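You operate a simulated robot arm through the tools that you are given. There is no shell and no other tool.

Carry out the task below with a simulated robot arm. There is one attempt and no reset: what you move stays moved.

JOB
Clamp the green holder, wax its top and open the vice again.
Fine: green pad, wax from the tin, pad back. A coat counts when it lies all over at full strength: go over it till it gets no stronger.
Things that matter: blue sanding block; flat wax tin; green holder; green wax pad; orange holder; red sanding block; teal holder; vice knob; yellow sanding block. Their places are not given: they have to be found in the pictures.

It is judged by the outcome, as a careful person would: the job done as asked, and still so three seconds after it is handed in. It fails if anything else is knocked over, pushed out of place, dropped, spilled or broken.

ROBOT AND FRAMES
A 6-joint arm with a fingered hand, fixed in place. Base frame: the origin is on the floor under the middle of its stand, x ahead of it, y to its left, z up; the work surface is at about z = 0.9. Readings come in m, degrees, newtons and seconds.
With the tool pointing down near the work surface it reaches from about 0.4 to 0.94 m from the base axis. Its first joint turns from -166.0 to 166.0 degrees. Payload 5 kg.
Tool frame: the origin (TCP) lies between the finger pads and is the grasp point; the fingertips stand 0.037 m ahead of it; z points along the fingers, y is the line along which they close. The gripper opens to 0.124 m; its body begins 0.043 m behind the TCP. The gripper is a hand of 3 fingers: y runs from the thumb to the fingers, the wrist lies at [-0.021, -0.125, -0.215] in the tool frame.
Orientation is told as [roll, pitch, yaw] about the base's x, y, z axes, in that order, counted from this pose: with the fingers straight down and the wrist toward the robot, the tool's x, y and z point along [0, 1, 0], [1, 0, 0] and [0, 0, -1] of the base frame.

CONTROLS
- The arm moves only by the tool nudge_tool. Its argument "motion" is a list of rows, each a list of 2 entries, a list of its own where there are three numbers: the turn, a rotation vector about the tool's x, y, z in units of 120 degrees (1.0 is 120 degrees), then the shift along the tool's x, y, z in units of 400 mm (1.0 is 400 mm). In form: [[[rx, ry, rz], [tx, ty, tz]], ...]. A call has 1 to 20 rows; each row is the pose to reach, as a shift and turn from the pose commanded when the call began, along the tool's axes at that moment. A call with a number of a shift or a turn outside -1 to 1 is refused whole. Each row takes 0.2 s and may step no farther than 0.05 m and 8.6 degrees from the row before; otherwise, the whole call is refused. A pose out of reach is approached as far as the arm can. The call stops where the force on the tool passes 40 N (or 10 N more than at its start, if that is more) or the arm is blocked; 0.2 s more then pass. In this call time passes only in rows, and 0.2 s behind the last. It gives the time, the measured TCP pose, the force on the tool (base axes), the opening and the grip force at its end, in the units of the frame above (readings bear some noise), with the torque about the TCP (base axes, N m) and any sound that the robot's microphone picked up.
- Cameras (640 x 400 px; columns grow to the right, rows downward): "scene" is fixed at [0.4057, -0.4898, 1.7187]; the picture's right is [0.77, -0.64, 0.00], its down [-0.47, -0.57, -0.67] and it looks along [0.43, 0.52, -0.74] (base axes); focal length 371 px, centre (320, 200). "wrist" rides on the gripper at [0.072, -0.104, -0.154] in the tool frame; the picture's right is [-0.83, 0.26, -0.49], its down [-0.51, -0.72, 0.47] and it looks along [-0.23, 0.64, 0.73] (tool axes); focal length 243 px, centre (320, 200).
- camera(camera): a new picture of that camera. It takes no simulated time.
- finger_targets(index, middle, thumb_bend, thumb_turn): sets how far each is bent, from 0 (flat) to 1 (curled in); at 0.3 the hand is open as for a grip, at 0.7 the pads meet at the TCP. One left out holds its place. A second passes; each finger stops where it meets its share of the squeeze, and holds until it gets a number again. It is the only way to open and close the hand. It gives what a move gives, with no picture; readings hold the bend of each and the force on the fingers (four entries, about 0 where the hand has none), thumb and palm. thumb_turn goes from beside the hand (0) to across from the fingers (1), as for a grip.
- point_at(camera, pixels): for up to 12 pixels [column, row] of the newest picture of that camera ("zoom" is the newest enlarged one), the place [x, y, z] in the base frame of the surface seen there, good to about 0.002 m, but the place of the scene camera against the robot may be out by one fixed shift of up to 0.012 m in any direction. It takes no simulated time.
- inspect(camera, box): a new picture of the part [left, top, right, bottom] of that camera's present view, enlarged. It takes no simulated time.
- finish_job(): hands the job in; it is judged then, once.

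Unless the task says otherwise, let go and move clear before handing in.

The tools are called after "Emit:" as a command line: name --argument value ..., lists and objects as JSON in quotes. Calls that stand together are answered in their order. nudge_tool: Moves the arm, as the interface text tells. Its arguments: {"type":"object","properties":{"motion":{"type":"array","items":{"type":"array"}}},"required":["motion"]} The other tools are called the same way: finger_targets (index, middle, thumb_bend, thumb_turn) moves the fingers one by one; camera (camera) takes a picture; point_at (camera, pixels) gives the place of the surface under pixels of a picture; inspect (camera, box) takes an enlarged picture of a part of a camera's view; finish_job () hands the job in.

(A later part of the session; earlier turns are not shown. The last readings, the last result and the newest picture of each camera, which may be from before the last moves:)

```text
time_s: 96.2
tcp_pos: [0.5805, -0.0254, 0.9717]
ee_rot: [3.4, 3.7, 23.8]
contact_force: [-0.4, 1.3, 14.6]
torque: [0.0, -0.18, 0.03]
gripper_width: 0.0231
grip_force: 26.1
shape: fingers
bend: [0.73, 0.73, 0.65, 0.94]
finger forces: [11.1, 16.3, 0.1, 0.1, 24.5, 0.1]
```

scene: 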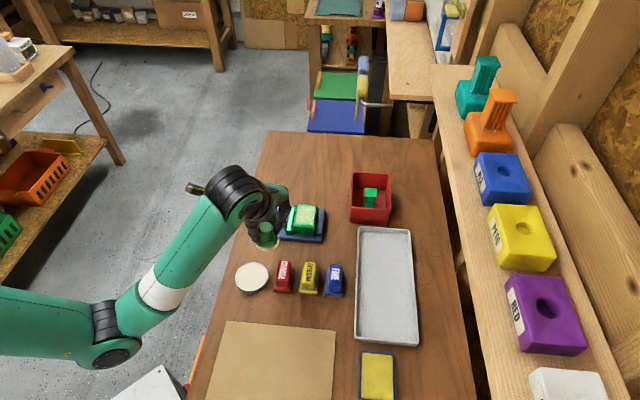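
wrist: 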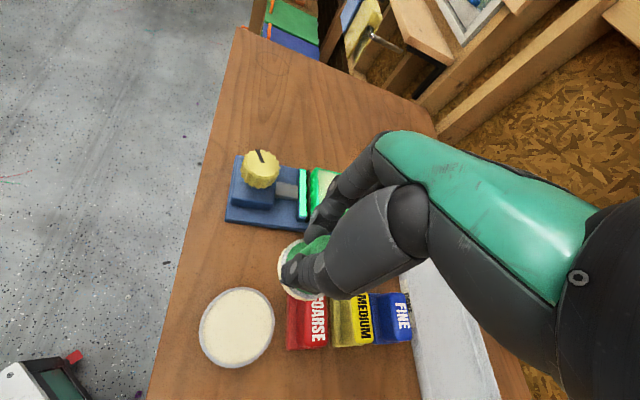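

Emit:
nudge_tool --motion '[[[0, 0, 0], [0.006, 0.0, -0.0008]], [[0, 0, 0], [0.006, 0.006, -0.0008]], [[0, 0, 0], [-0.006, 0.006, -0.0008]], [[0, 0, 0], [-0.006, -0.006, -0.0008]], [[0, 0, 0], [0.006, -0.006, -0.0008]], [[0, 0, 0], [0.006, 0.006, -0.0008]], [[0, 0, 0], [-0.006, 0.006, -0.0008]], [[0, 0, 0], [-0.006, -0.006, -0.0008]], [[0, 0, 0], [0.0, 0.0, -0.0008]]]'

Emit:
nudge_tool --motion '[[[0, 0, 0], [0.001, -0.001, -0.02]], [[0, 0, 0], [0.005, -0.005, -0.08]], [[0, 0, 0], [0.009, -0.01, -0.15]], [[0, 0, 0], [0.013, -0.0138, -0.2086]]]'

Emit:
inspect --camera "scene" --box '[288, 200, 322, 236]'

Emit:
inspect --camera "wrist" --box '[230, 200, 350, 320]'

Emit:
point_at --camera "zoom" --pixels '[[364, 133], [342, 140], [322, 154], [307, 172], [299, 190], [295, 215], [340, 313], [355, 320], [375, 325], [400, 322], [340, 160], [420, 150]]'

```text
time_s: 98.2
tcp_pos: [0.5806, -0.0263, 0.9718]
ee_rot: [3.5, 3.8, 23.7]
contact_force: [-0.7, -5.5, 18.3]
torque: [-0.15, -0.12, -0.03]
gripper_width: 0.0223
grip_force: 25.3
shape: fingers
bend: [0.73, 0.73, 0.65, 0.94]
finger forces: [9.9, 17.5, 0.0, 0.0, 23.1, 0.0]
```

```text
time_s: 99.2
tcp_pos: [0.5786, -0.0244, 1.0532]
ee_rot: [3.5, 3.9, 23.9]
contact_force: [-0.5, 0.0, -1.0]
torque: [0.03, 0.01, -0.01]
gripper_width: 0.0222
grip_force: 20.8
shape: fingers
bend: [0.73, 0.73, 0.65, 0.94]
finger forces: [9.5, 12.1, 0.0, 0.0, 19.7, 0.1]
```

```text
11.11 times, centred on (305, 218) of scene
```

zoom: 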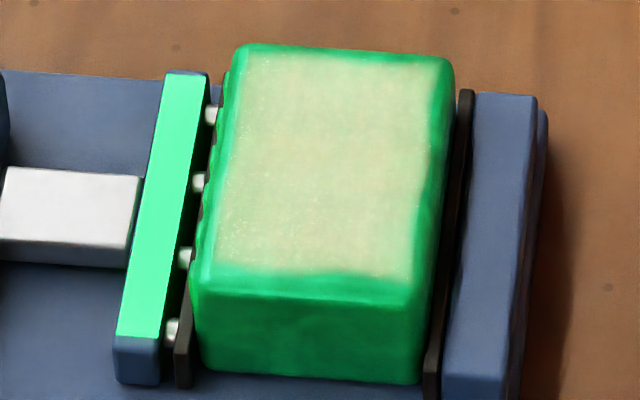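

```text
3.33 times, centred on (290, 260) of wrist
```

zoom: 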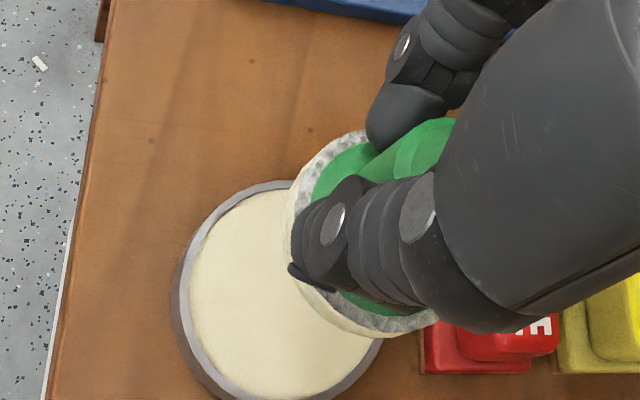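

```text
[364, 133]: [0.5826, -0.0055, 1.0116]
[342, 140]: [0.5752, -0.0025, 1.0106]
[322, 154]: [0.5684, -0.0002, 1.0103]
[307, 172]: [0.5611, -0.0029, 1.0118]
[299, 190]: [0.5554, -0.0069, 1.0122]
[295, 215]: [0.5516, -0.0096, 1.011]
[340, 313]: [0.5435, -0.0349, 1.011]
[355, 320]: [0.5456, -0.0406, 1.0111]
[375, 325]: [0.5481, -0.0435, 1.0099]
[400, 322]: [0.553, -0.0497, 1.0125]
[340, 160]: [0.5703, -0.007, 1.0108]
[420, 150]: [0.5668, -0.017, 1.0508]
```

The coat looks the same in tone and borders as after the previous pass; to be sure it's saturated I do one more pass with the freshly loaded pad and compare. Back over the holder.

Emit:
nudge_tool --motion '[[[0, 0, 0], [-0.0168, 0.0856, -0.0068]], [[0, 0, 0], [-0.0336, 0.1712, -0.0135]], [[0, 0, 0], [-0.0504, 0.2569, -0.0203]], [[0, 0, 0], [-0.0671, 0.3425, -0.027]], [[0, 0, 0], [-0.0839, 0.4281, -0.0338]], [[0, 0, 0], [-0.1007, 0.5137, -0.0405]], [[0, 0, 0], [-0.104, 0.517, 0.02]], [[0, 0, 0], [-0.1076, 0.521, 0.069]]]'

Emit:
nudge_tool --motion '[[[0, 0, 0], [-0.0003, 0.0004, 0.006]]]'

Emit:
nudge_tool --motion '[[[0, 0, 0], [-0.0002, 0.0002, 0.003]]]'

```text
time_s: 101.0
tcp_pos: [0.786, 0.0194, 1.0095]
ee_rot: [3.5, 3.9, 23.9]
contact_force: [-0.2, -0.1, -0.4]
torque: [-0.01, -0.02, -0.01]
gripper_width: 0.0219
grip_force: 20.3
shape: fingers
bend: [0.73, 0.73, 0.65, 0.94]
finger forces: [9.4, 12.3, 0.0, 0.0, 19.7, 0.0]
```

```text
time_s: 101.4
tcp_pos: [0.7857, 0.0204, 1.009]
ee_rot: [3.6, 3.8, 23.9]
contact_force: [0.0, -0.2, -0.2]
torque: [-0.01, 0.02, -0.02]
gripper_width: 0.0221
grip_force: 20.8
shape: fingers
bend: [0.73, 0.73, 0.65, 0.94]
finger forces: [9.4, 12.3, 0.0, 0.1, 19.7, 0.0]
```

```text
time_s: 101.8
tcp_pos: [0.7851, 0.0196, 1.0066]
ee_rot: [3.6, 3.8, 23.9]
contact_force: [-0.8, 0.5, 1.3]
torque: [0.02, -0.03, -0.04]
gripper_width: 0.0218
grip_force: 21.7
shape: fingers
bend: [0.73, 0.73, 0.65, 0.94]
finger forces: [9.4, 12.5, 0.0, 0.0, 20.0, 0.0]
```

Emit:
nudge_tool --motion '[[[0, 0, 0], [-0.0062, 0.0184, 0.0012]], [[0, 0, 0], [-0.0124, 0.0369, -0.0004]], [[0, 0, 0], [-0.0186, 0.0553, -0.0021]], [[0, 0, 0], [-0.0169, 0.0734, -0.0032]], [[0, 0, 0], [-0.0133, 0.0827, -0.0036]], [[0, 0, 0], [0.0015, 0.0797, -0.0024]], [[0, 0, 0], [0.0178, 0.0735, -0.0009]], [[0, 0, 0], [0.0341, 0.0672, 0.0005]], [[0, 0, 0], [0.0504, 0.061, 0.002]], [[0, 0, 0], [0.0634, 0.0532, 0.0032]]]'

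Emit:
nudge_tool --motion '[[[0, 0, 0], [-0.0031, -0.0148, 0.0008]], [[0, 0, 0], [-0.0094, -0.0311, 0.0015]], [[0, 0, 0], [-0.0158, -0.0474, 0.0022]], [[0, 0, 0], [-0.0221, -0.0637, 0.0029]], [[0, 0, 0], [-0.0284, -0.08, 0.0036]], [[0, 0, 0], [-0.0347, -0.0963, 0.0043]], [[0, 0, 0], [-0.0411, -0.1127, 0.005]], [[0, 0, 0], [-0.0474, -0.129, 0.0057]], [[0, 0, 0], [-0.0603, -0.1347, 0.0052]], [[0, 0, 0], [-0.0765, -0.1285, 0.0037]]]'

Emit:
inspect --camera "scene" --box '[280, 185, 330, 240]'

```text
time_s: 104.0
tcp_pos: [0.7938, 0.052, 1.0048]
ee_rot: [3.7, 3.7, 24.0]
contact_force: [0.5, 0.1, 7.8]
torque: [-0.09, -0.1, -0.01]
gripper_width: 0.0216
grip_force: 22.3
shape: fingers
bend: [0.73, 0.73, 0.65, 0.94]
finger forces: [9.2, 15.3, 0.1, 0.0, 20.6, 0.0]
```

```text
time_s: 106.2
tcp_pos: [0.7598, 0.0028, 1.0058]
ee_rot: [3.7, 3.9, 23.9]
contact_force: [-1.3, 1.8, 7.1]
torque: [0.02, -0.08, 0.01]
gripper_width: 0.0216
grip_force: 22.3
shape: fingers
bend: [0.73, 0.73, 0.65, 0.94]
finger forces: [10.3, 13.5, 0.1, 0.0, 21.2, 0.0]
```

```text
7.27 times, centred on (305, 212) of scene
```

zoom: 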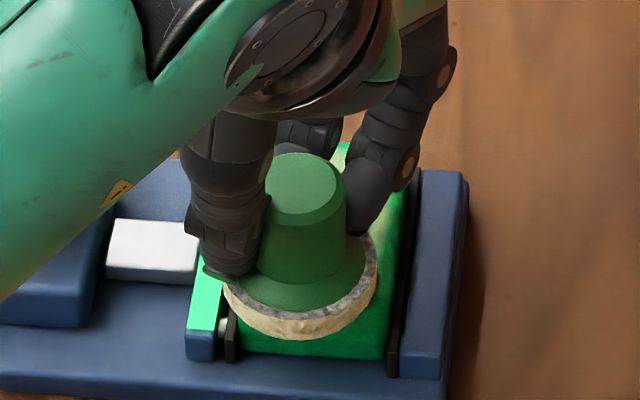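

The forces stay around 7 N. I finish this pass: front edge, fixed-jaw side and middle lines.

Emit:
nudge_tool --motion '[[[0, 0, 0], [-0.0163, 0.0063, -0.0012]], [[0, 0, 0], [-0.0326, 0.0126, -0.0024]], [[0, 0, 0], [-0.0457, 0.0203, -0.0037]], [[0, 0, 0], [-0.0482, 0.0346, -0.0048]], [[0, 0, 0], [-0.0419, 0.0509, -0.0055]], [[0, 0, 0], [-0.0356, 0.0672, -0.0062]], [[0, 0, 0], [-0.0293, 0.0835, -0.0069]], [[0, 0, 0], [-0.023, 0.0998, -0.0076]], [[0, 0, 0], [-0.0167, 0.1161, -0.0083]], [[0, 0, 0], [-0.0104, 0.1324, -0.009]], [[0, 0, 0], [-0.0041, 0.1487, -0.0097]], [[0, 0, 0], [0.0102, 0.1512, -0.009]], [[0, 0, 0], [0.0206, 0.1365, -0.0074]], [[0, 0, 0], [0.0143, 0.1202, -0.0067]], [[0, 0, 0], [0.008, 0.1039, -0.006]], [[0, 0, 0], [0.0017, 0.0876, -0.0053]], [[0, 0, 0], [-0.0046, 0.0713, -0.0046]], [[0, 0, 0], [-0.0109, 0.055, -0.0039]]]'

Emit:
nudge_tool --motion '[[[0, 0, 0], [0.0007, -0.019, 0.0013]], [[0, 0, 0], [0.0036, -0.0389, 0.0028]], [[0, 0, 0], [0.018, -0.0363, 0.0036]], [[0, 0, 0], [0.0243, -0.02, 0.0029]], [[0, 0, 0], [0.0306, -0.0037, 0.0022]], [[0, 0, 0], [0.0369, 0.0126, 0.0015]], [[0, 0, 0], [0.0433, 0.0289, 0.0008]], [[0, 0, 0], [0.0496, 0.0452, 0.0001]], [[0, 0, 0], [0.0559, 0.0615, -0.0006]], [[0, 0, 0], [0.0613, 0.0755, -0.0012]]]'

Emit:
nudge_tool --motion '[[[0, 0, 0], [0.003, -0.004, -0.04]], [[0, 0, 0], [0.006, -0.01, -0.1]], [[0, 0, 0], [0.006, -0.12, -0.12]], [[0, 0, 0], [0.006, -0.23, -0.12]], [[0, 0, 0], [0.006, -0.34, -0.12]], [[0, 0, 0], [0.006, -0.45, -0.12]], [[0, 0, 0], [0.06, -0.53, -0.11]]]'

Emit:
inspect --camera "scene" --box '[288, 200, 322, 236]'

Emit:
camera --camera "wrist"

```text
time_s: 110.0
tcp_pos: [0.7814, 0.0107, 1.0051]
ee_rot: [3.6, 3.8, 23.9]
contact_force: [0.7, 1.2, 5.5]
torque: [0.03, -0.23, 0.07]
gripper_width: 0.0214
grip_force: 24.4
shape: fingers
bend: [0.73, 0.73, 0.65, 0.94]
finger forces: [10.3, 16.0, 0.1, 0.0, 20.3, 0.0]
```

```text
time_s: 112.2
tcp_pos: [0.7999, 0.0422, 1.005]
ee_rot: [3.6, 3.8, 23.9]
contact_force: [-0.7, -0.7, 4.9]
torque: [-0.13, 0.04, -0.05]
gripper_width: 0.0215
grip_force: 22.1
shape: fingers
bend: [0.73, 0.73, 0.65, 0.94]
finger forces: [8.7, 14.6, 0.0, 0.1, 21.3, 0.0]
```

```text
time_s: 113.8
tcp_pos: [0.5983, -0.0244, 1.0658]
ee_rot: [3.6, 3.9, 23.8]
contact_force: [0.7, -0.3, -0.6]
torque: [0.0, 0.01, -0.01]
gripper_width: 0.0211
grip_force: 21.8
shape: fingers
bend: [0.73, 0.73, 0.65, 0.94]
finger forces: [9.6, 13.6, 0.1, 0.0, 19.5, 0.1]
```

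```text
11.11 times, centred on (305, 218) of scene
```

zoom: 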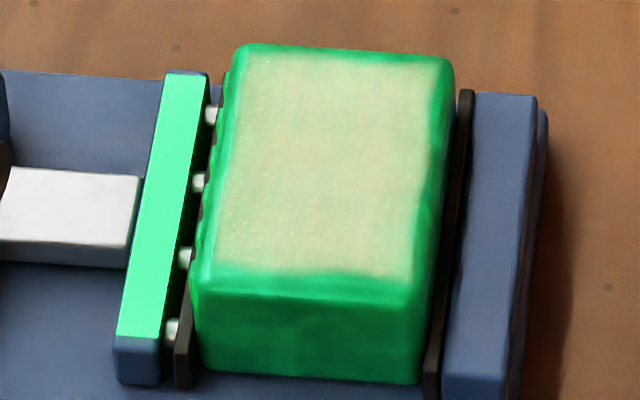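

```text
taken
```

wrist: 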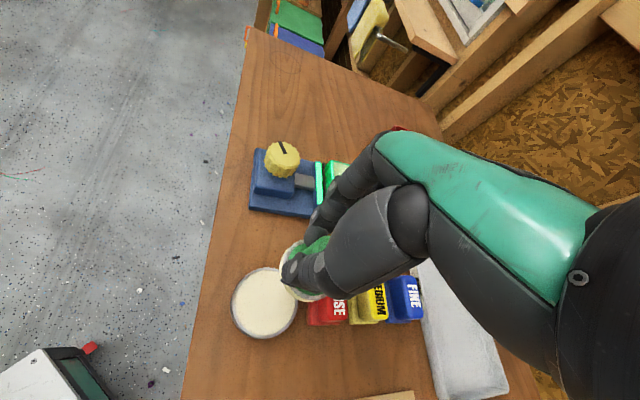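

The coat looks identical after passes 2, 3 and 4 — no stronger any more. I carry the pad over to its home place, from where the wrist camera also gives a close view of the holder top.

Emit:
nudge_tool --motion '[[[0, 0, 0], [-0.0633, 0.0692, -0.0086]], [[0, 0, 0], [-0.1265, 0.1384, -0.0172]], [[0, 0, 0], [-0.1898, 0.2076, -0.0258]], [[0, 0, 0], [-0.253, 0.2768, -0.0343]], [[0, 0, 0], [-0.3163, 0.346, -0.0429]], [[0, 0, 0], [-0.3795, 0.4152, -0.0515]]]'

Emit:
camera --camera "wrist"

Emit:
inspect --camera "wrist" --box '[130, 160, 270, 280]'

Emit:
inspect --camera "scene" --box '[280, 190, 380, 270]'

```text
time_s: 115.2
tcp_pos: [0.8154, -0.0935, 1.0645]
ee_rot: [3.6, 3.9, 23.8]
contact_force: [0.0, 0.3, -0.3]
torque: [-0.02, 0.02, 0.02]
gripper_width: 0.0207
grip_force: 21.2
shape: fingers
bend: [0.73, 0.73, 0.65, 0.94]
finger forces: [9.4, 13.5, 0.0, 0.0, 19.5, 0.1]
```

```text
taken
```

wrist: 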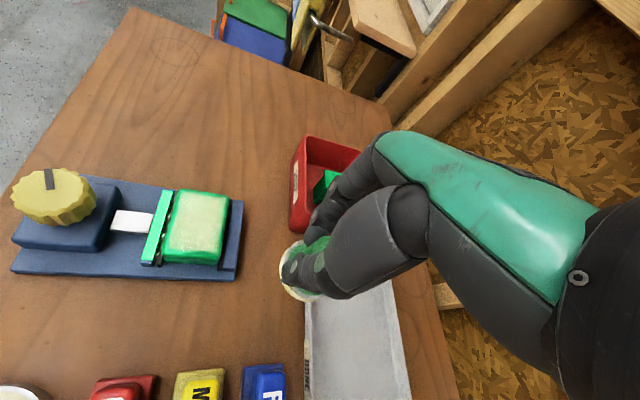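

```text
3.33 times, centred on (200, 220) of wrist
```

zoom: 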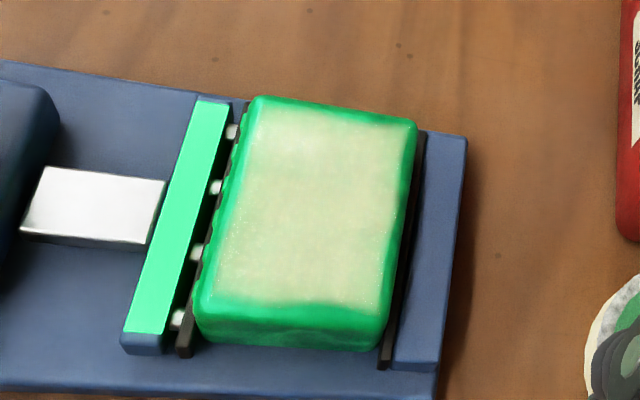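

```text
5.00 times, centred on (330, 230) of scene
```

zoom: 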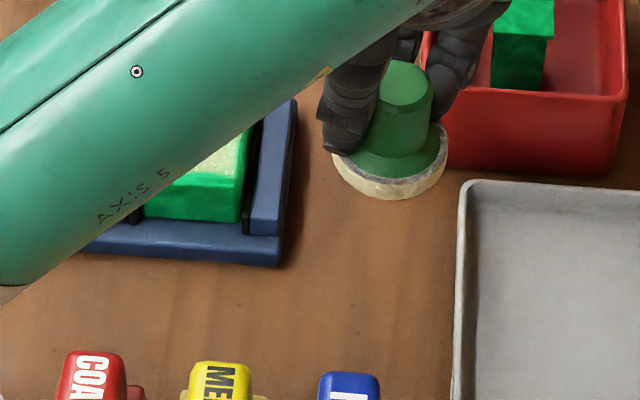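

Emit:
inspect --camera "wrist" --box '[155, 180, 230, 270]'

```text
4.44 times, centred on (192, 225) of wrist
```

zoom: 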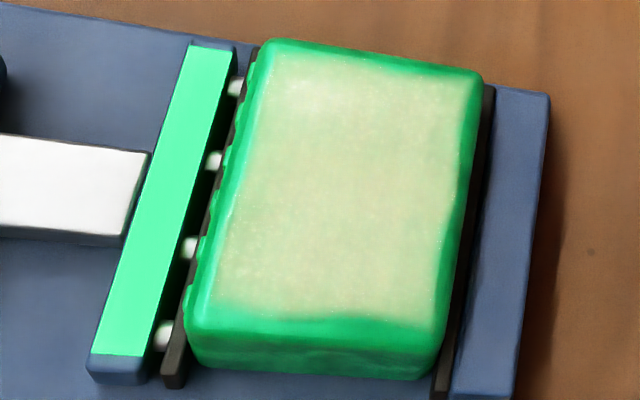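

I check the grip and the pad's position in the hand closely.

Emit:
inspect --camera "wrist" --box '[265, 190, 375, 310]'

Emit:
point_at --camera "zoom" --pixels '[[205, 165], [185, 195], [170, 220], [175, 250], [190, 300], [215, 335], [250, 345], [300, 170], [290, 200], [225, 215], [320, 160], [240, 170]]'

Emit:
inspect --camera "scene" --box '[335, 195, 375, 235]'

```text
3.33 times, centred on (320, 250) of wrist
```

zoom: 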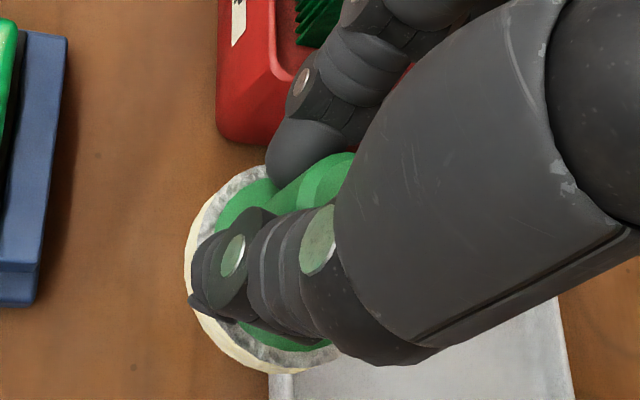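

```text
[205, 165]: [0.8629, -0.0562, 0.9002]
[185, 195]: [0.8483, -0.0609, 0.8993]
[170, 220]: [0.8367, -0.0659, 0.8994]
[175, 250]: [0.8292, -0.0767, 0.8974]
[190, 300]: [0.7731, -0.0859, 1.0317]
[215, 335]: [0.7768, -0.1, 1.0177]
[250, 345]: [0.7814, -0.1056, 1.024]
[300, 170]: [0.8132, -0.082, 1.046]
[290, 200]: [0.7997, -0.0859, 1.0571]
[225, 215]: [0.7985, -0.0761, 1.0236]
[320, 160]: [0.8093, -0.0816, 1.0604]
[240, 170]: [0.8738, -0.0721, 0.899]
```

```text
10.00 times, centred on (355, 215) of scene
```

zoom: 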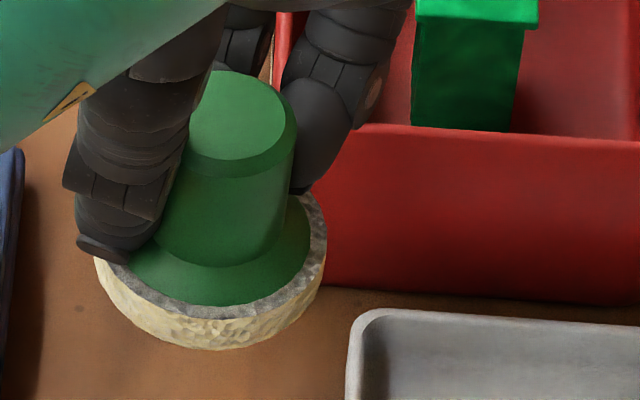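

Emit:
inspect --camera "wrist" --box '[265, 190, 375, 310]'

Emit:
point_at --camera "zoom" --pixels '[[258, 176], [240, 183], [222, 196], [208, 212], [200, 230], [240, 340], [260, 352], [285, 358], [310, 358], [330, 352], [240, 205], [270, 335]]'

```text
3.33 times, centred on (320, 250) of wrist
```

zoom: 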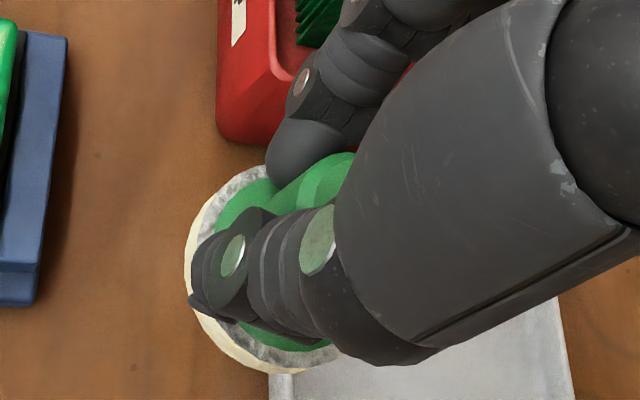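

```text
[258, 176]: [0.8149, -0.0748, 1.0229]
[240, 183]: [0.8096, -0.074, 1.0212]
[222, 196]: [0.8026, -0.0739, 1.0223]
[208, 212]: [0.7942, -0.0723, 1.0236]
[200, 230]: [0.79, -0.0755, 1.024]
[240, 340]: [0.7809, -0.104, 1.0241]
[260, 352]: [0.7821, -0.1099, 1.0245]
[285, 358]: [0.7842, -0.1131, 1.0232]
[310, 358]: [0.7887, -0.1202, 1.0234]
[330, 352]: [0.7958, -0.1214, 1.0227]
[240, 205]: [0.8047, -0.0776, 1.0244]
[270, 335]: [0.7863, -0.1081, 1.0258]
```

Pad centre is (0.8045,−0.098), level, bottom ≈ 5.5 cm below the TCP, and the grip is sound. The coat is even over the whole flat top, so I set the pad back on its place (0.801,−0.0995): first lower to ~1 cm above the bench.

Emit:
nudge_tool --motion '[[[0, 0, 0], [-0.004, 0.002, 0.07]], [[0, 0, 0], [-0.008, 0.004, 0.14]], [[0, 0, 0], [-0.012, 0.0055, 0.2]], [[0, 0, 0], [-0.0157, 0.007, 0.2497]]]'

Emit:
inspect --camera "scene" --box '[310, 210, 370, 265]'

Emit:
inspect --camera "wrist" --box '[265, 190, 375, 310]'

```text
time_s: 116.2
tcp_pos: [0.8107, -0.0945, 0.963]
ee_rot: [3.5, 3.9, 23.9]
contact_force: [0.2, -0.6, -0.6]
torque: [-0.01, 0.0, -0.01]
gripper_width: 0.021
grip_force: 21.3
shape: fingers
bend: [0.73, 0.73, 0.65, 0.94]
finger forces: [9.3, 13.4, 0.0, 0.1, 19.3, 0.1]
```

```text
7.27 times, centred on (340, 238) of scene
```

zoom: 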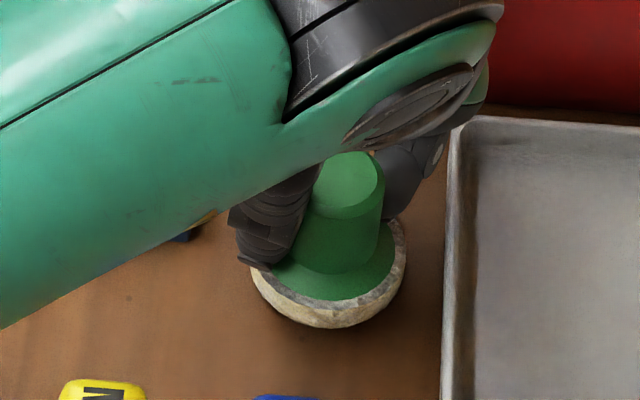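

```text
3.33 times, centred on (320, 250) of wrist
```

zoom: 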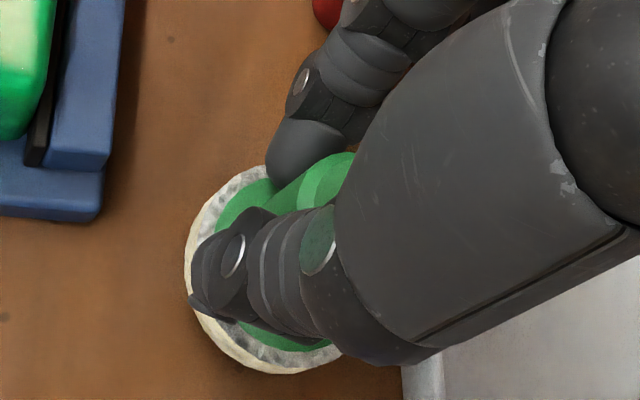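

Emit:
nudge_tool --motion '[[[0, 0, 0], [-0.001, 0.001, 0.0125]], [[0, 0, 0], [-0.0013, 0.0014, 0.02]]]'

Emit:
nudge_tool --motion '[[[0, 0, 0], [-0.0002, 0.0002, 0.003]]]'

```text
time_s: 116.8
tcp_pos: [0.8104, -0.0962, 0.9565]
ee_rot: [3.6, 3.9, 23.9]
contact_force: [-0.2, -1.0, 1.5]
torque: [-0.03, -0.03, 0.02]
gripper_width: 0.0209
grip_force: 20.6
shape: fingers
bend: [0.73, 0.73, 0.65, 0.94]
finger forces: [9.2, 13.6, 0.1, 0.0, 19.5, 0.0]
```

```text
time_s: 117.2
tcp_pos: [0.8104, -0.0962, 0.9559]
ee_rot: [3.7, 3.8, 23.8]
contact_force: [-1.4, -0.7, 4.1]
torque: [-0.03, -0.05, -0.03]
gripper_width: 0.0209
grip_force: 22.0
shape: fingers
bend: [0.73, 0.73, 0.65, 0.94]
finger forces: [9.0, 14.5, 0.0, 0.0, 20.9, 0.0]
```

The pad stands on the bench (4 N). I release gently, thumb and fingers both outward a little.

Emit:
finger_targets --index 0.62 --middle 0.62 --thumb_bend 0.52

Emit:
inspect --camera "wrist" --box '[265, 190, 375, 310]'

Emit:
inspect --camera "scene" --box '[310, 210, 370, 265]'

```text
time_s: 118.2
tcp_pos: [0.8106, -0.0965, 0.9562]
ee_rot: [3.6, 3.8, 23.9]
contact_force: [-1.8, -1.2, 3.6]
torque: [-0.09, 0.02, -0.06]
gripper_width: 0.0456
grip_force: 2.4
shape: fingers
bend: [0.62, 0.64, 0.52, 0.97]
finger forces: [0.1, 4.1, 0.0, 0.0, 0.1, 0.0]
```

```text
3.33 times, centred on (320, 250) of wrist
```

zoom: 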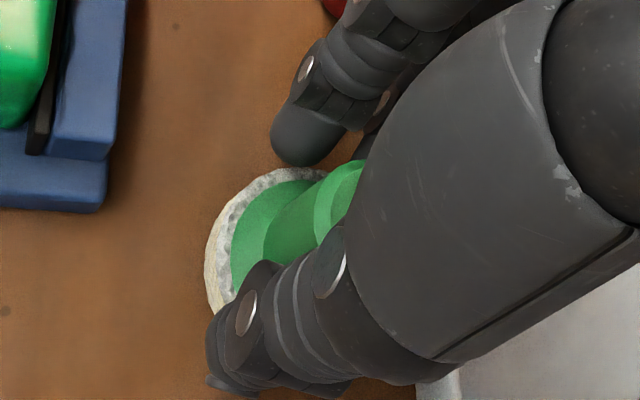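

```text
7.27 times, centred on (340, 238) of scene
```

zoom: 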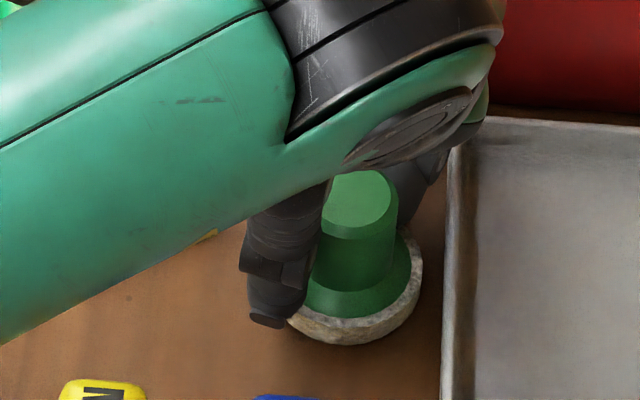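

The pad shifted a little as it came free and the middle finger still touches (4 N). I open a bit more and measure.

Emit:
finger_targets --index 0.55 --middle 0.55 --thumb_bend 0.48

Emit:
inspect --camera "wrist" --box '[265, 190, 375, 310]'

Emit:
point_at --camera "zoom" --pixels '[[310, 175], [280, 178], [255, 190], [235, 205], [220, 230], [213, 260], [215, 290], [335, 200], [330, 230], [345, 180], [260, 230], [285, 205]]'

Emit:
inspect --camera "scene" --box '[310, 210, 370, 265]'

```text
time_s: 119.2
tcp_pos: [0.811, -0.0949, 0.955]
ee_rot: [3.6, 3.9, 23.9]
contact_force: [-1.5, -2.2, 13.9]
torque: [-0.17, -0.31, -0.01]
gripper_width: 0.0622
grip_force: 6.8
shape: fingers
bend: [0.55, 0.58, 0.48, 0.97]
finger forces: [0.1, 13.4, 0.0, 0.0, 0.0, 0.0]
```

```text
3.33 times, centred on (320, 250) of wrist
```

zoom: 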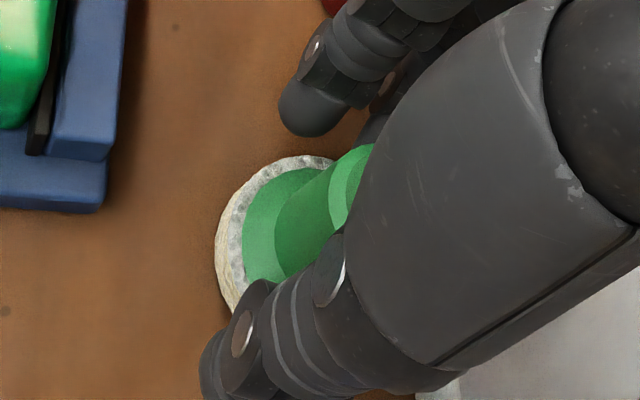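

```text
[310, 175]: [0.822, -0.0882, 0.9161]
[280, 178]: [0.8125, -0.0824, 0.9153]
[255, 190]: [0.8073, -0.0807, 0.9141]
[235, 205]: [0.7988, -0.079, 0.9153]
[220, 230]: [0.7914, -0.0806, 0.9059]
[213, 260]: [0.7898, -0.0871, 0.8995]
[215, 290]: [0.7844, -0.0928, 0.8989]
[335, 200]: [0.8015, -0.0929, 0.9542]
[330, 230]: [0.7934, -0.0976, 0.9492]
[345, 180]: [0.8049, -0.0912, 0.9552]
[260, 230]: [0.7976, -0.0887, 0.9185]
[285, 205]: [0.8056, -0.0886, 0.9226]
```

```text
7.27 times, centred on (340, 238) of scene
```

zoom: 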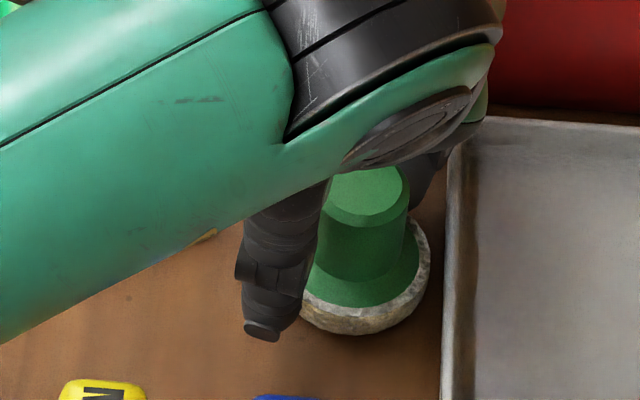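

The middle fingertip presses on the pad's disc as it swings out (13 N downward). I raise the hand slightly to free it.

Emit:
nudge_tool --motion '[[[0, 0, 0], [0.0008, -0.0008, -0.0125]], [[0, 0, 0], [0.0016, -0.0017, -0.025]]]'

Emit:
inspect --camera "wrist" --box '[265, 190, 375, 310]'

Emit:
inspect --camera "scene" --box '[310, 210, 370, 265]'

```text
time_s: 119.8
tcp_pos: [0.8102, -0.095, 0.9641]
ee_rot: [3.6, 4.0, 23.9]
contact_force: [-0.3, -0.9, 0.3]
torque: [-0.01, -0.01, 0.0]
gripper_width: 0.0623
grip_force: 0.1
shape: fingers
bend: [0.55, 0.55, 0.48, 0.97]
finger forces: [0.0, 0.1, 0.0, 0.0, 0.1, 0.0]
```

```text
3.33 times, centred on (320, 250) of wrist
```

zoom: 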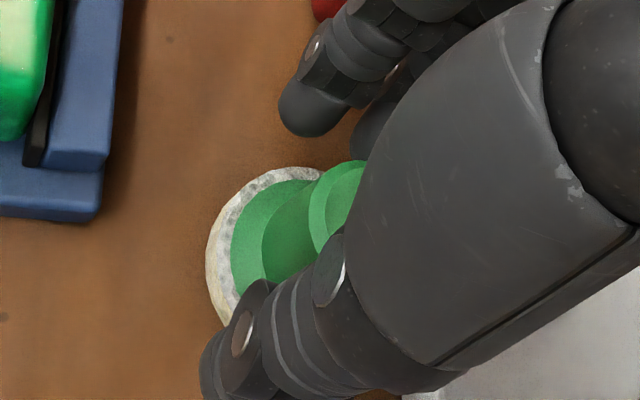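

```text
7.27 times, centred on (340, 238) of scene
```

zoom: 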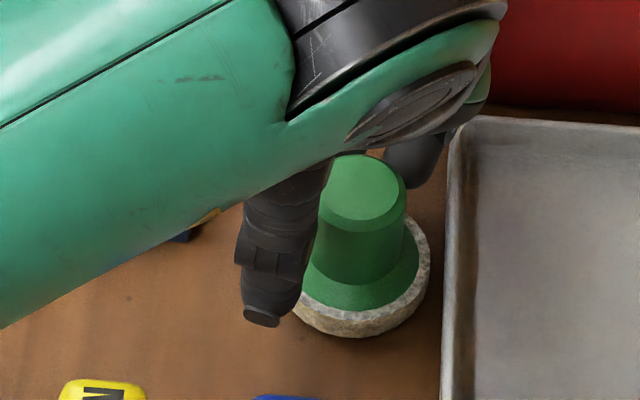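

Free now; the pad stands upright. I measure its place.

Emit:
point_at --camera "zoom" --pixels '[[315, 174], [288, 174], [258, 184], [232, 206], [217, 240], [215, 270], [222, 300], [345, 190], [335, 225], [352, 175], [330, 200], [345, 210]]'

Emit:
point_at --camera "scene" --pixels '[[345, 239], [342, 250], [352, 248], [356, 243], [338, 252], [346, 236], [348, 240], [343, 238]]'

```text
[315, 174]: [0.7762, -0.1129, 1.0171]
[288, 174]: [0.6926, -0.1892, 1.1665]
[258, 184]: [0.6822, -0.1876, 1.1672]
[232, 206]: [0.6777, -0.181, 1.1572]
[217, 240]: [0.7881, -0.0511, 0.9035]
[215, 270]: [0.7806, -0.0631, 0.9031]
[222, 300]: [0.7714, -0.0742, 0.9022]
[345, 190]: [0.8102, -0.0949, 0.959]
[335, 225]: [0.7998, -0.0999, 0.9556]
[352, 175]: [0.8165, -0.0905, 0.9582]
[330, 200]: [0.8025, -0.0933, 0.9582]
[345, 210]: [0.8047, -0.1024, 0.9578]
```

```text
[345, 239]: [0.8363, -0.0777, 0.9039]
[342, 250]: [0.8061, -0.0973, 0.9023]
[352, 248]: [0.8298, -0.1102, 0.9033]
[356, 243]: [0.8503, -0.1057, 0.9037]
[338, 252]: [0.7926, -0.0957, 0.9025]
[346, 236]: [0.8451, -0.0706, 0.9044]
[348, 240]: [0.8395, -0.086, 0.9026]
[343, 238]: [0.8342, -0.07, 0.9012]
```

Emit:
inspect --camera "wrist" --box '[265, 190, 375, 310]'

Emit:
point_at --camera "zoom" --pixels '[[315, 173], [288, 173], [258, 184], [232, 206], [217, 240], [214, 270], [222, 300], [345, 190], [330, 220], [345, 175], [325, 200], [345, 205]]'

Emit:
camera --camera "scene"

```text
3.33 times, centred on (320, 250) of wrist
```

zoom: 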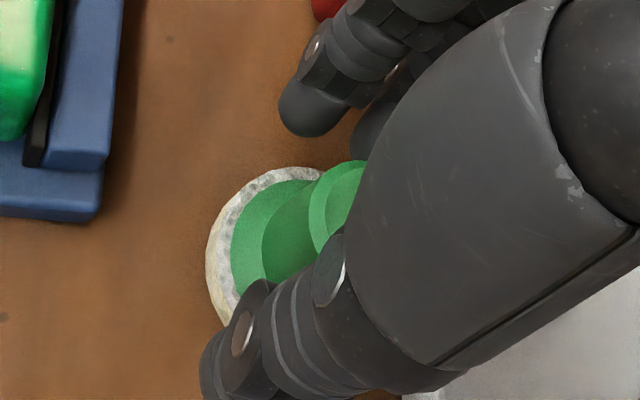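

```text
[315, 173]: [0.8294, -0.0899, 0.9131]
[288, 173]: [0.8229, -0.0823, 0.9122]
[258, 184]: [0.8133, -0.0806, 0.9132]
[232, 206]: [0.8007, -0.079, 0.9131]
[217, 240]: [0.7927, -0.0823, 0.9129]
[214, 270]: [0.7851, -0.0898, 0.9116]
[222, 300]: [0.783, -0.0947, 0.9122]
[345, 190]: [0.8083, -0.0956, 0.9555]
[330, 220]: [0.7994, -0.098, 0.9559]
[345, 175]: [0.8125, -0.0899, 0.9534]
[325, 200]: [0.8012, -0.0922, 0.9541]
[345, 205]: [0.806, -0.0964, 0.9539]
```

```text
taken
```

scene: 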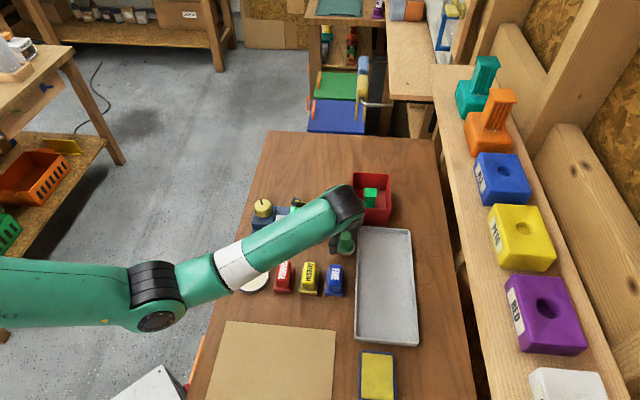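

The pad stands at about (0.8065,−0.105), 7 mm from where it was. I rise clear and take an unobstructed look at both the coat and the pad.

Emit:
nudge_tool --motion '[[[0, 0, 0], [0.003, -0.003, -0.05]], [[0, 0, 0], [0.008, -0.008, -0.13]], [[0, 0, 0], [0.0125, -0.013, -0.21]], [[0, 0, 0], [0.016, -0.017, -0.27]]]'

Emit:
camera --camera "wrist"

Emit:
inspect --camera "wrist" --box '[140, 180, 250, 270]'

```text
time_s: 120.8
tcp_pos: [0.8106, -0.0967, 1.0732]
ee_rot: [3.6, 3.8, 24.0]
contact_force: [-0.3, 0.0, -0.4]
torque: [-0.03, -0.02, 0.03]
gripper_width: 0.0625
grip_force: 0.0
shape: fingers
bend: [0.55, 0.55, 0.48, 0.97]
finger forces: [0.0, 0.0, 0.0, 0.0, 0.0, 0.0]
```

```text
taken
```

wrist: 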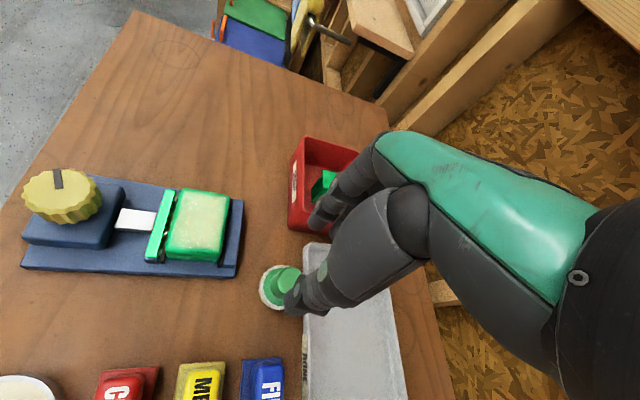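

```text
4.44 times, centred on (195, 225) of wrist
```

zoom: 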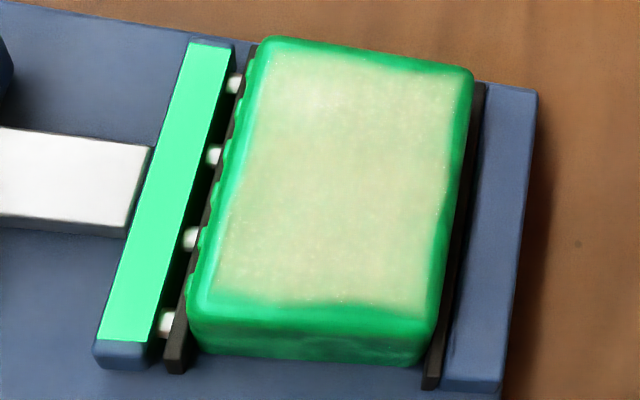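

The coat looks even; I zoom in harder on its edges and middle to look for weak spots.

Emit:
inspect --camera "wrist" --box '[165, 185, 215, 225]'

Emit:
inspect --camera "wrist" --box '[185, 225, 235, 265]'

Emit:
inspect --camera "wrist" --box '[200, 185, 240, 225]'

Emit:
inspect --camera "wrist" --box '[160, 225, 210, 265]'

```text
10.00 times, centred on (190, 205) of wrist
```

zoom: 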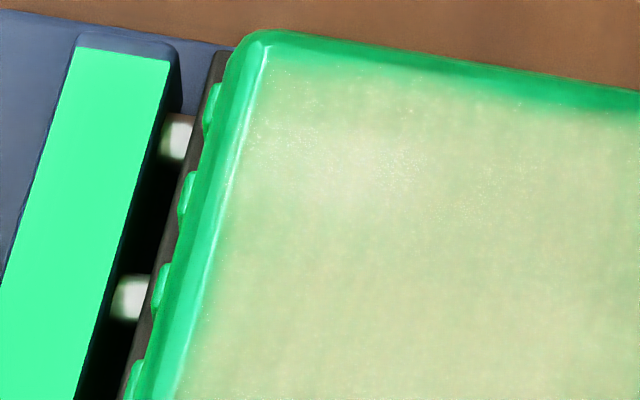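

```text
10.00 times, centred on (210, 245) of wrist
```

zoom: 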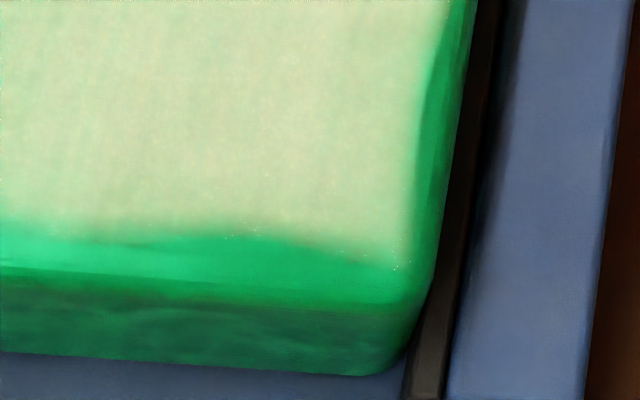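

```text
10.00 times, centred on (220, 205) of wrist
```

zoom: 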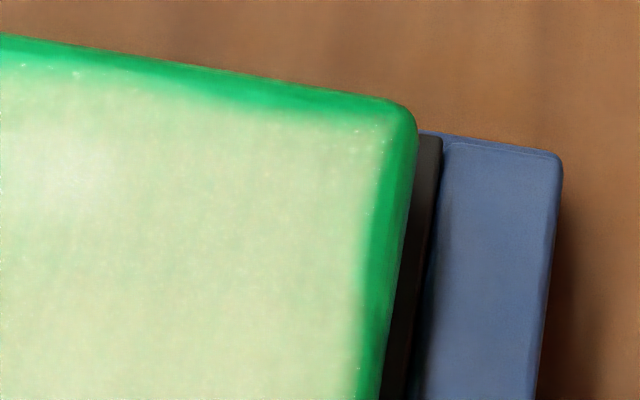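

```text
10.00 times, centred on (185, 245) of wrist
```

zoom: 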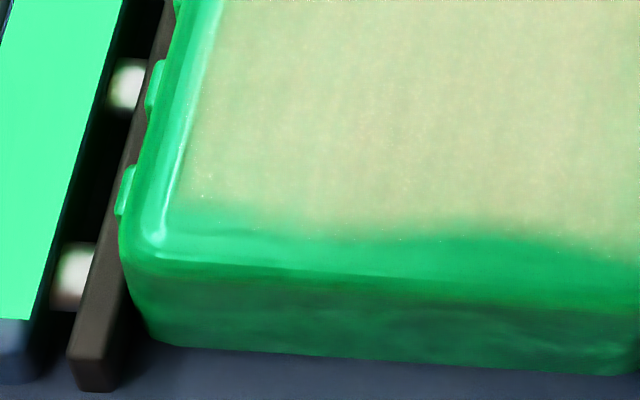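

Emit:
point_at --camera "zoom" --pixels '[[350, 150], [350, 200], [350, 220], [350, 235], [350, 245], [350, 255], [350, 265], [350, 275], [350, 285], [350, 300], [350, 320], [350, 345]]'

Emit:
point_at --camera "zoom" --pixels '[[400, 150], [400, 210], [400, 225], [400, 238], [400, 250], [400, 260], [400, 270], [180, 150], [195, 150], [210, 150], [225, 150], [165, 150]]'

```text
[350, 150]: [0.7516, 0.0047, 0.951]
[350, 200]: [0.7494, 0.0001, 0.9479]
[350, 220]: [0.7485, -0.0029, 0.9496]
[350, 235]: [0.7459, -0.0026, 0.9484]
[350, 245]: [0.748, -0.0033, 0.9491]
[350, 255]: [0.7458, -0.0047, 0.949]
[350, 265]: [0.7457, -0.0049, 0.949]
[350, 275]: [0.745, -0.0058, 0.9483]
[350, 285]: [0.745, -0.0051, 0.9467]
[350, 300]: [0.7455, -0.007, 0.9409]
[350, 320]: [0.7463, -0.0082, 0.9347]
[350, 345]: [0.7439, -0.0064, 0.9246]
```

```text
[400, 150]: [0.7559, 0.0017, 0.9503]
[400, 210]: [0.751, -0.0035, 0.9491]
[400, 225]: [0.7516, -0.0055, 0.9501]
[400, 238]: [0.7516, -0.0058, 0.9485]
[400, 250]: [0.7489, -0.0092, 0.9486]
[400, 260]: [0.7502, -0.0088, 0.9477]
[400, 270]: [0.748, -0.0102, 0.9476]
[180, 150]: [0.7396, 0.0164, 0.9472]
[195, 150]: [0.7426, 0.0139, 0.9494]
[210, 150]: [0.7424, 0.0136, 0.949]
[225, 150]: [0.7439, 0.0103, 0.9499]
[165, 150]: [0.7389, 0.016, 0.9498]
```

The coat reaches right along every edge with the same strength, and it hasn't changed since pass 2, so waxing is done. Now I straighten the hand and open the fingers for the knob.

Emit:
nudge_tool --motion '[[[-0.016, -0.015, 0], [0, 0, 0]], [[-0.0319, -0.03, 0], [0, 0, 0]]]'

Emit:
finger_targets --index 0.35 --middle 0.35 --thumb_bend 0.35 --thumb_turn 1.0

```text
time_s: 121.4
tcp_pos: [0.8118, -0.0973, 1.0725]
ee_rot: [0.0, 0.0, 23.8]
contact_force: [0.0, -0.4, 0.0]
torque: [-0.01, -0.04, 0.0]
gripper_width: 0.0625
grip_force: 0.1
shape: fingers
bend: [0.55, 0.55, 0.48, 0.97]
finger forces: [0.0, 0.0, 0.0, 0.0, 0.0, 0.0]
```

```text
time_s: 122.4
tcp_pos: [0.8115, -0.0982, 1.074]
ee_rot: [0.0, 0.0, 23.8]
contact_force: [-0.4, 0.3, -0.4]
torque: [0.01, 0.0, -0.03]
gripper_width: 0.1133
grip_force: 0.1
shape: fingers
bend: [0.35, 0.35, 0.35, 0.98]
finger forces: [0.0, 0.0, 0.1, 0.1, 0.0, 0.0]
```

Straight again. Now I move over the knob, swinging to yaw ≈ −50° for the counter-clockwise opening turn.

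Emit:
nudge_tool --motion '[[[0, 0, 0.06], [0.063, -0.008, 0.0]], [[0, 0, 0.13], [0.126, -0.016, 0.0]], [[0, 0, 0.2], [0.189, -0.024, 0.0]], [[0, 0, 0.27], [0.252, -0.032, 0.005]], [[0, 0, 0.34], [0.315, -0.04, 0.01]], [[0, 0, 0.41], [0.378, -0.048, 0.015]], [[0, 0, 0.48], [0.441, -0.056, 0.02]], [[0, 0, 0.55], [0.505, -0.063, 0.025]], [[0, 0, 0.61], [0.568, -0.0705, 0.0325]]]'

Emit:
camera --camera "wrist"

Emit:
inspect --camera "scene" --box '[230, 160, 390, 270]'

```text
time_s: 124.4
tcp_pos: [0.6933, 0.1016, 1.0606]
ee_rot: [0.0, -0.1, -49.5]
contact_force: [0.1, -0.3, 0.6]
torque: [0.02, 0.03, -0.02]
gripper_width: 0.1135
grip_force: 0.1
shape: fingers
bend: [0.35, 0.35, 0.35, 0.98]
finger forces: [0.0, 0.0, 0.0, 0.0, 0.1, 0.0]
```

```text
taken
```

wrist: 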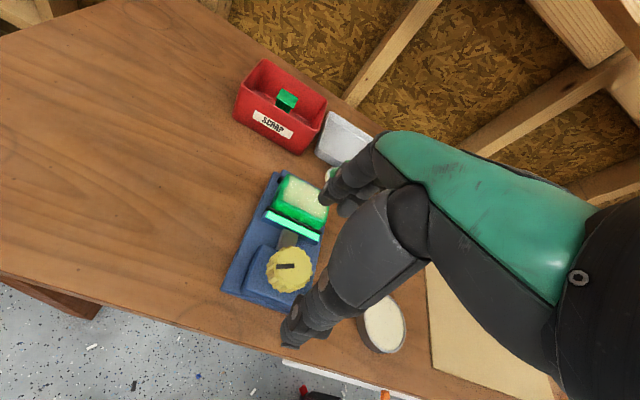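

```text
3.64 times, centred on (310, 215) of scene
```

zoom: 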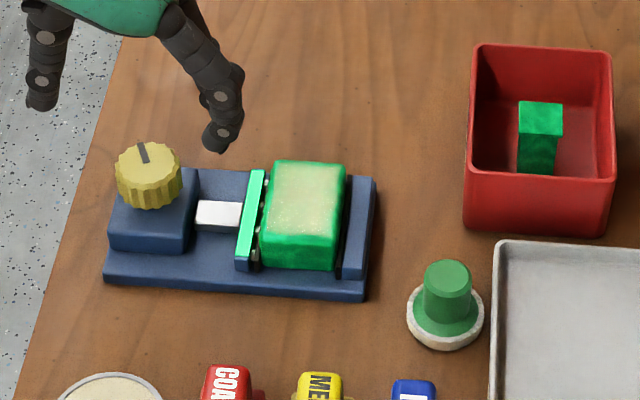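

Everything stands in its place and the holder is coated. I narrow the fingers so they clear the holder and jaw, then descend on the knob.

Emit:
finger_targets --index 0.44 --middle 0.44 --thumb_bend 0.44

Emit:
inspect --camera "wrist" --box '[250, 235, 330, 300]'

Emit:
point_at --camera "zoom" --pixels '[[200, 200], [440, 200], [318, 95], [320, 310], [318, 205], [230, 120], [410, 290], [405, 120], [230, 290]]'

```text
time_s: 125.4
tcp_pos: [0.6923, 0.1015, 1.0612]
ee_rot: [0.1, 0.0, -49.3]
contact_force: [-0.6, -0.1, -0.2]
torque: [-0.02, -0.02, -0.01]
gripper_width: 0.0867
grip_force: 0.0
shape: fingers
bend: [0.44, 0.44, 0.44, 0.99]
finger forces: [0.0, 0.0, 0.0, 0.0, 0.0, 0.0]
```

```text
6.15 times, centred on (290, 268) of wrist
```

zoom: 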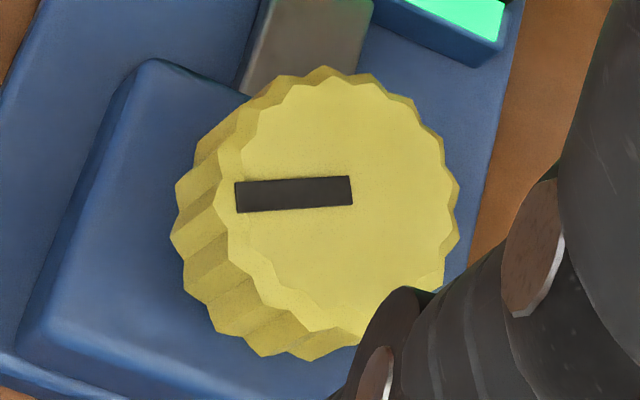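

```text
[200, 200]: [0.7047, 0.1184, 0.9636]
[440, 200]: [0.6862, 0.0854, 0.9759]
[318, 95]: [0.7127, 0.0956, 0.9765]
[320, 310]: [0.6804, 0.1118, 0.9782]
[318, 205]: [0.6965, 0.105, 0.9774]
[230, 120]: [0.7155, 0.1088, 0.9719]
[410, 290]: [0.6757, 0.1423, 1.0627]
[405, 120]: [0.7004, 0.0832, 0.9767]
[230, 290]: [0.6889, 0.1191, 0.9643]
```

I correct by 2 mm and lower around the knob.

Emit:
nudge_tool --motion '[[[0, 0, 0], [-0.0018, 0.006, 0.06]], [[0, 0, 0], [-0.0018, 0.006, 0.12]], [[0, 0, 0], [-0.0018, 0.006, 0.165]], [[0, 0, 0], [-0.0018, 0.006, 0.191]]]'

Emit:
inspect --camera "scene" --box '[240, 175, 340, 250]'

```text
time_s: 126.4
tcp_pos: [0.696, 0.0966, 0.9845]
ee_rot: [0.1, 0.0, -49.4]
contact_force: [-0.9, -0.7, -0.3]
torque: [0.04, -0.02, -0.04]
gripper_width: 0.0867
grip_force: 0.1
shape: fingers
bend: [0.44, 0.44, 0.44, 0.99]
finger forces: [0.0, 0.0, 0.0, 0.0, 0.0, 0.0]
```

```text
5.33 times, centred on (290, 212) of scene
```

zoom: 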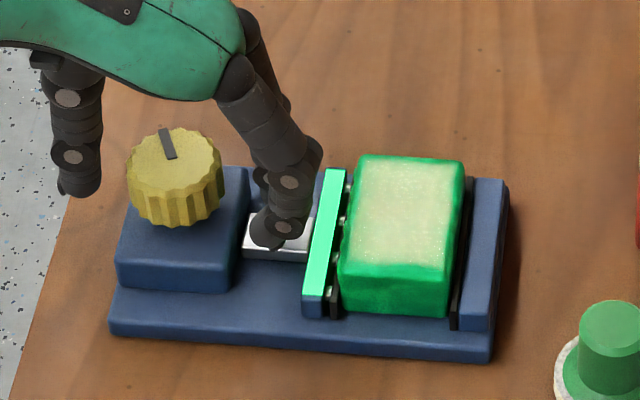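

Positioned as before. I close on the knob.

Emit:
finger_targets --index 0.58 --middle 0.58 --thumb_bend 0.58

Emit:
finger_targets --index 0.7 --middle 0.7 --thumb_bend 0.7

Emit:
nudge_tool --motion '[[[0, 0, -0.035], [0, 0, 0]], [[0, 0, -0.07], [0, 0, 0]], [[0, 0, -0.105], [0, 0, 0]], [[0, 0, -0.14], [0, 0, 0]], [[0, 0, -0.175], [0, 0, 0]], [[0, 0, -0.21], [0, 0, 0]]]'

Emit:
inspect --camera "scene" --box '[240, 175, 340, 250]'

```text
time_s: 127.4
tcp_pos: [0.6957, 0.0978, 0.9841]
ee_rot: [0.0, 0.0, -49.4]
contact_force: [-0.3, 1.5, 0.0]
torque: [-0.02, 0.05, -0.04]
gripper_width: 0.05
grip_force: 1.0
shape: fingers
bend: [0.56, 0.57, 0.55, 1.0]
finger forces: [0.6, 0.1, 0.0, 0.0, 1.9, 0.0]
```

```text
time_s: 128.4
tcp_pos: [0.6956, 0.0973, 0.9845]
ee_rot: [0.0, 0.0, -49.6]
contact_force: [6.0, -9.5, -1.6]
torque: [-0.48, -0.26, 0.01]
gripper_width: 0.0461
grip_force: 19.7
shape: fingers
bend: [0.58, 0.62, 0.58, 1.0]
finger forces: [13.4, 11.7, 0.0, 0.1, 15.3, 0.0]
```

```text
time_s: 129.8
tcp_pos: [0.6959, 0.0976, 0.9834]
ee_rot: [0.0, 0.0, -24.1]
contact_force: [11.4, -14.7, -2.9]
torque: [-0.61, -0.45, -0.18]
gripper_width: 0.0461
grip_force: 20.8
shape: fingers
bend: [0.58, 0.61, 0.59, 1.0]
finger forces: [13.3, 15.2, 0.1, 0.0, 13.5, 0.0]
```

```text
5.33 times, centred on (290, 212) of scene
```

zoom: 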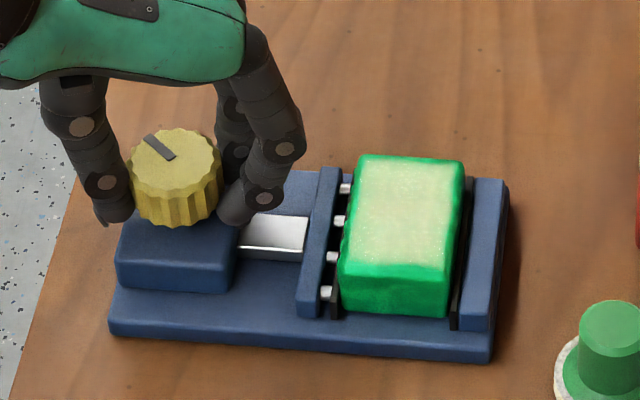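

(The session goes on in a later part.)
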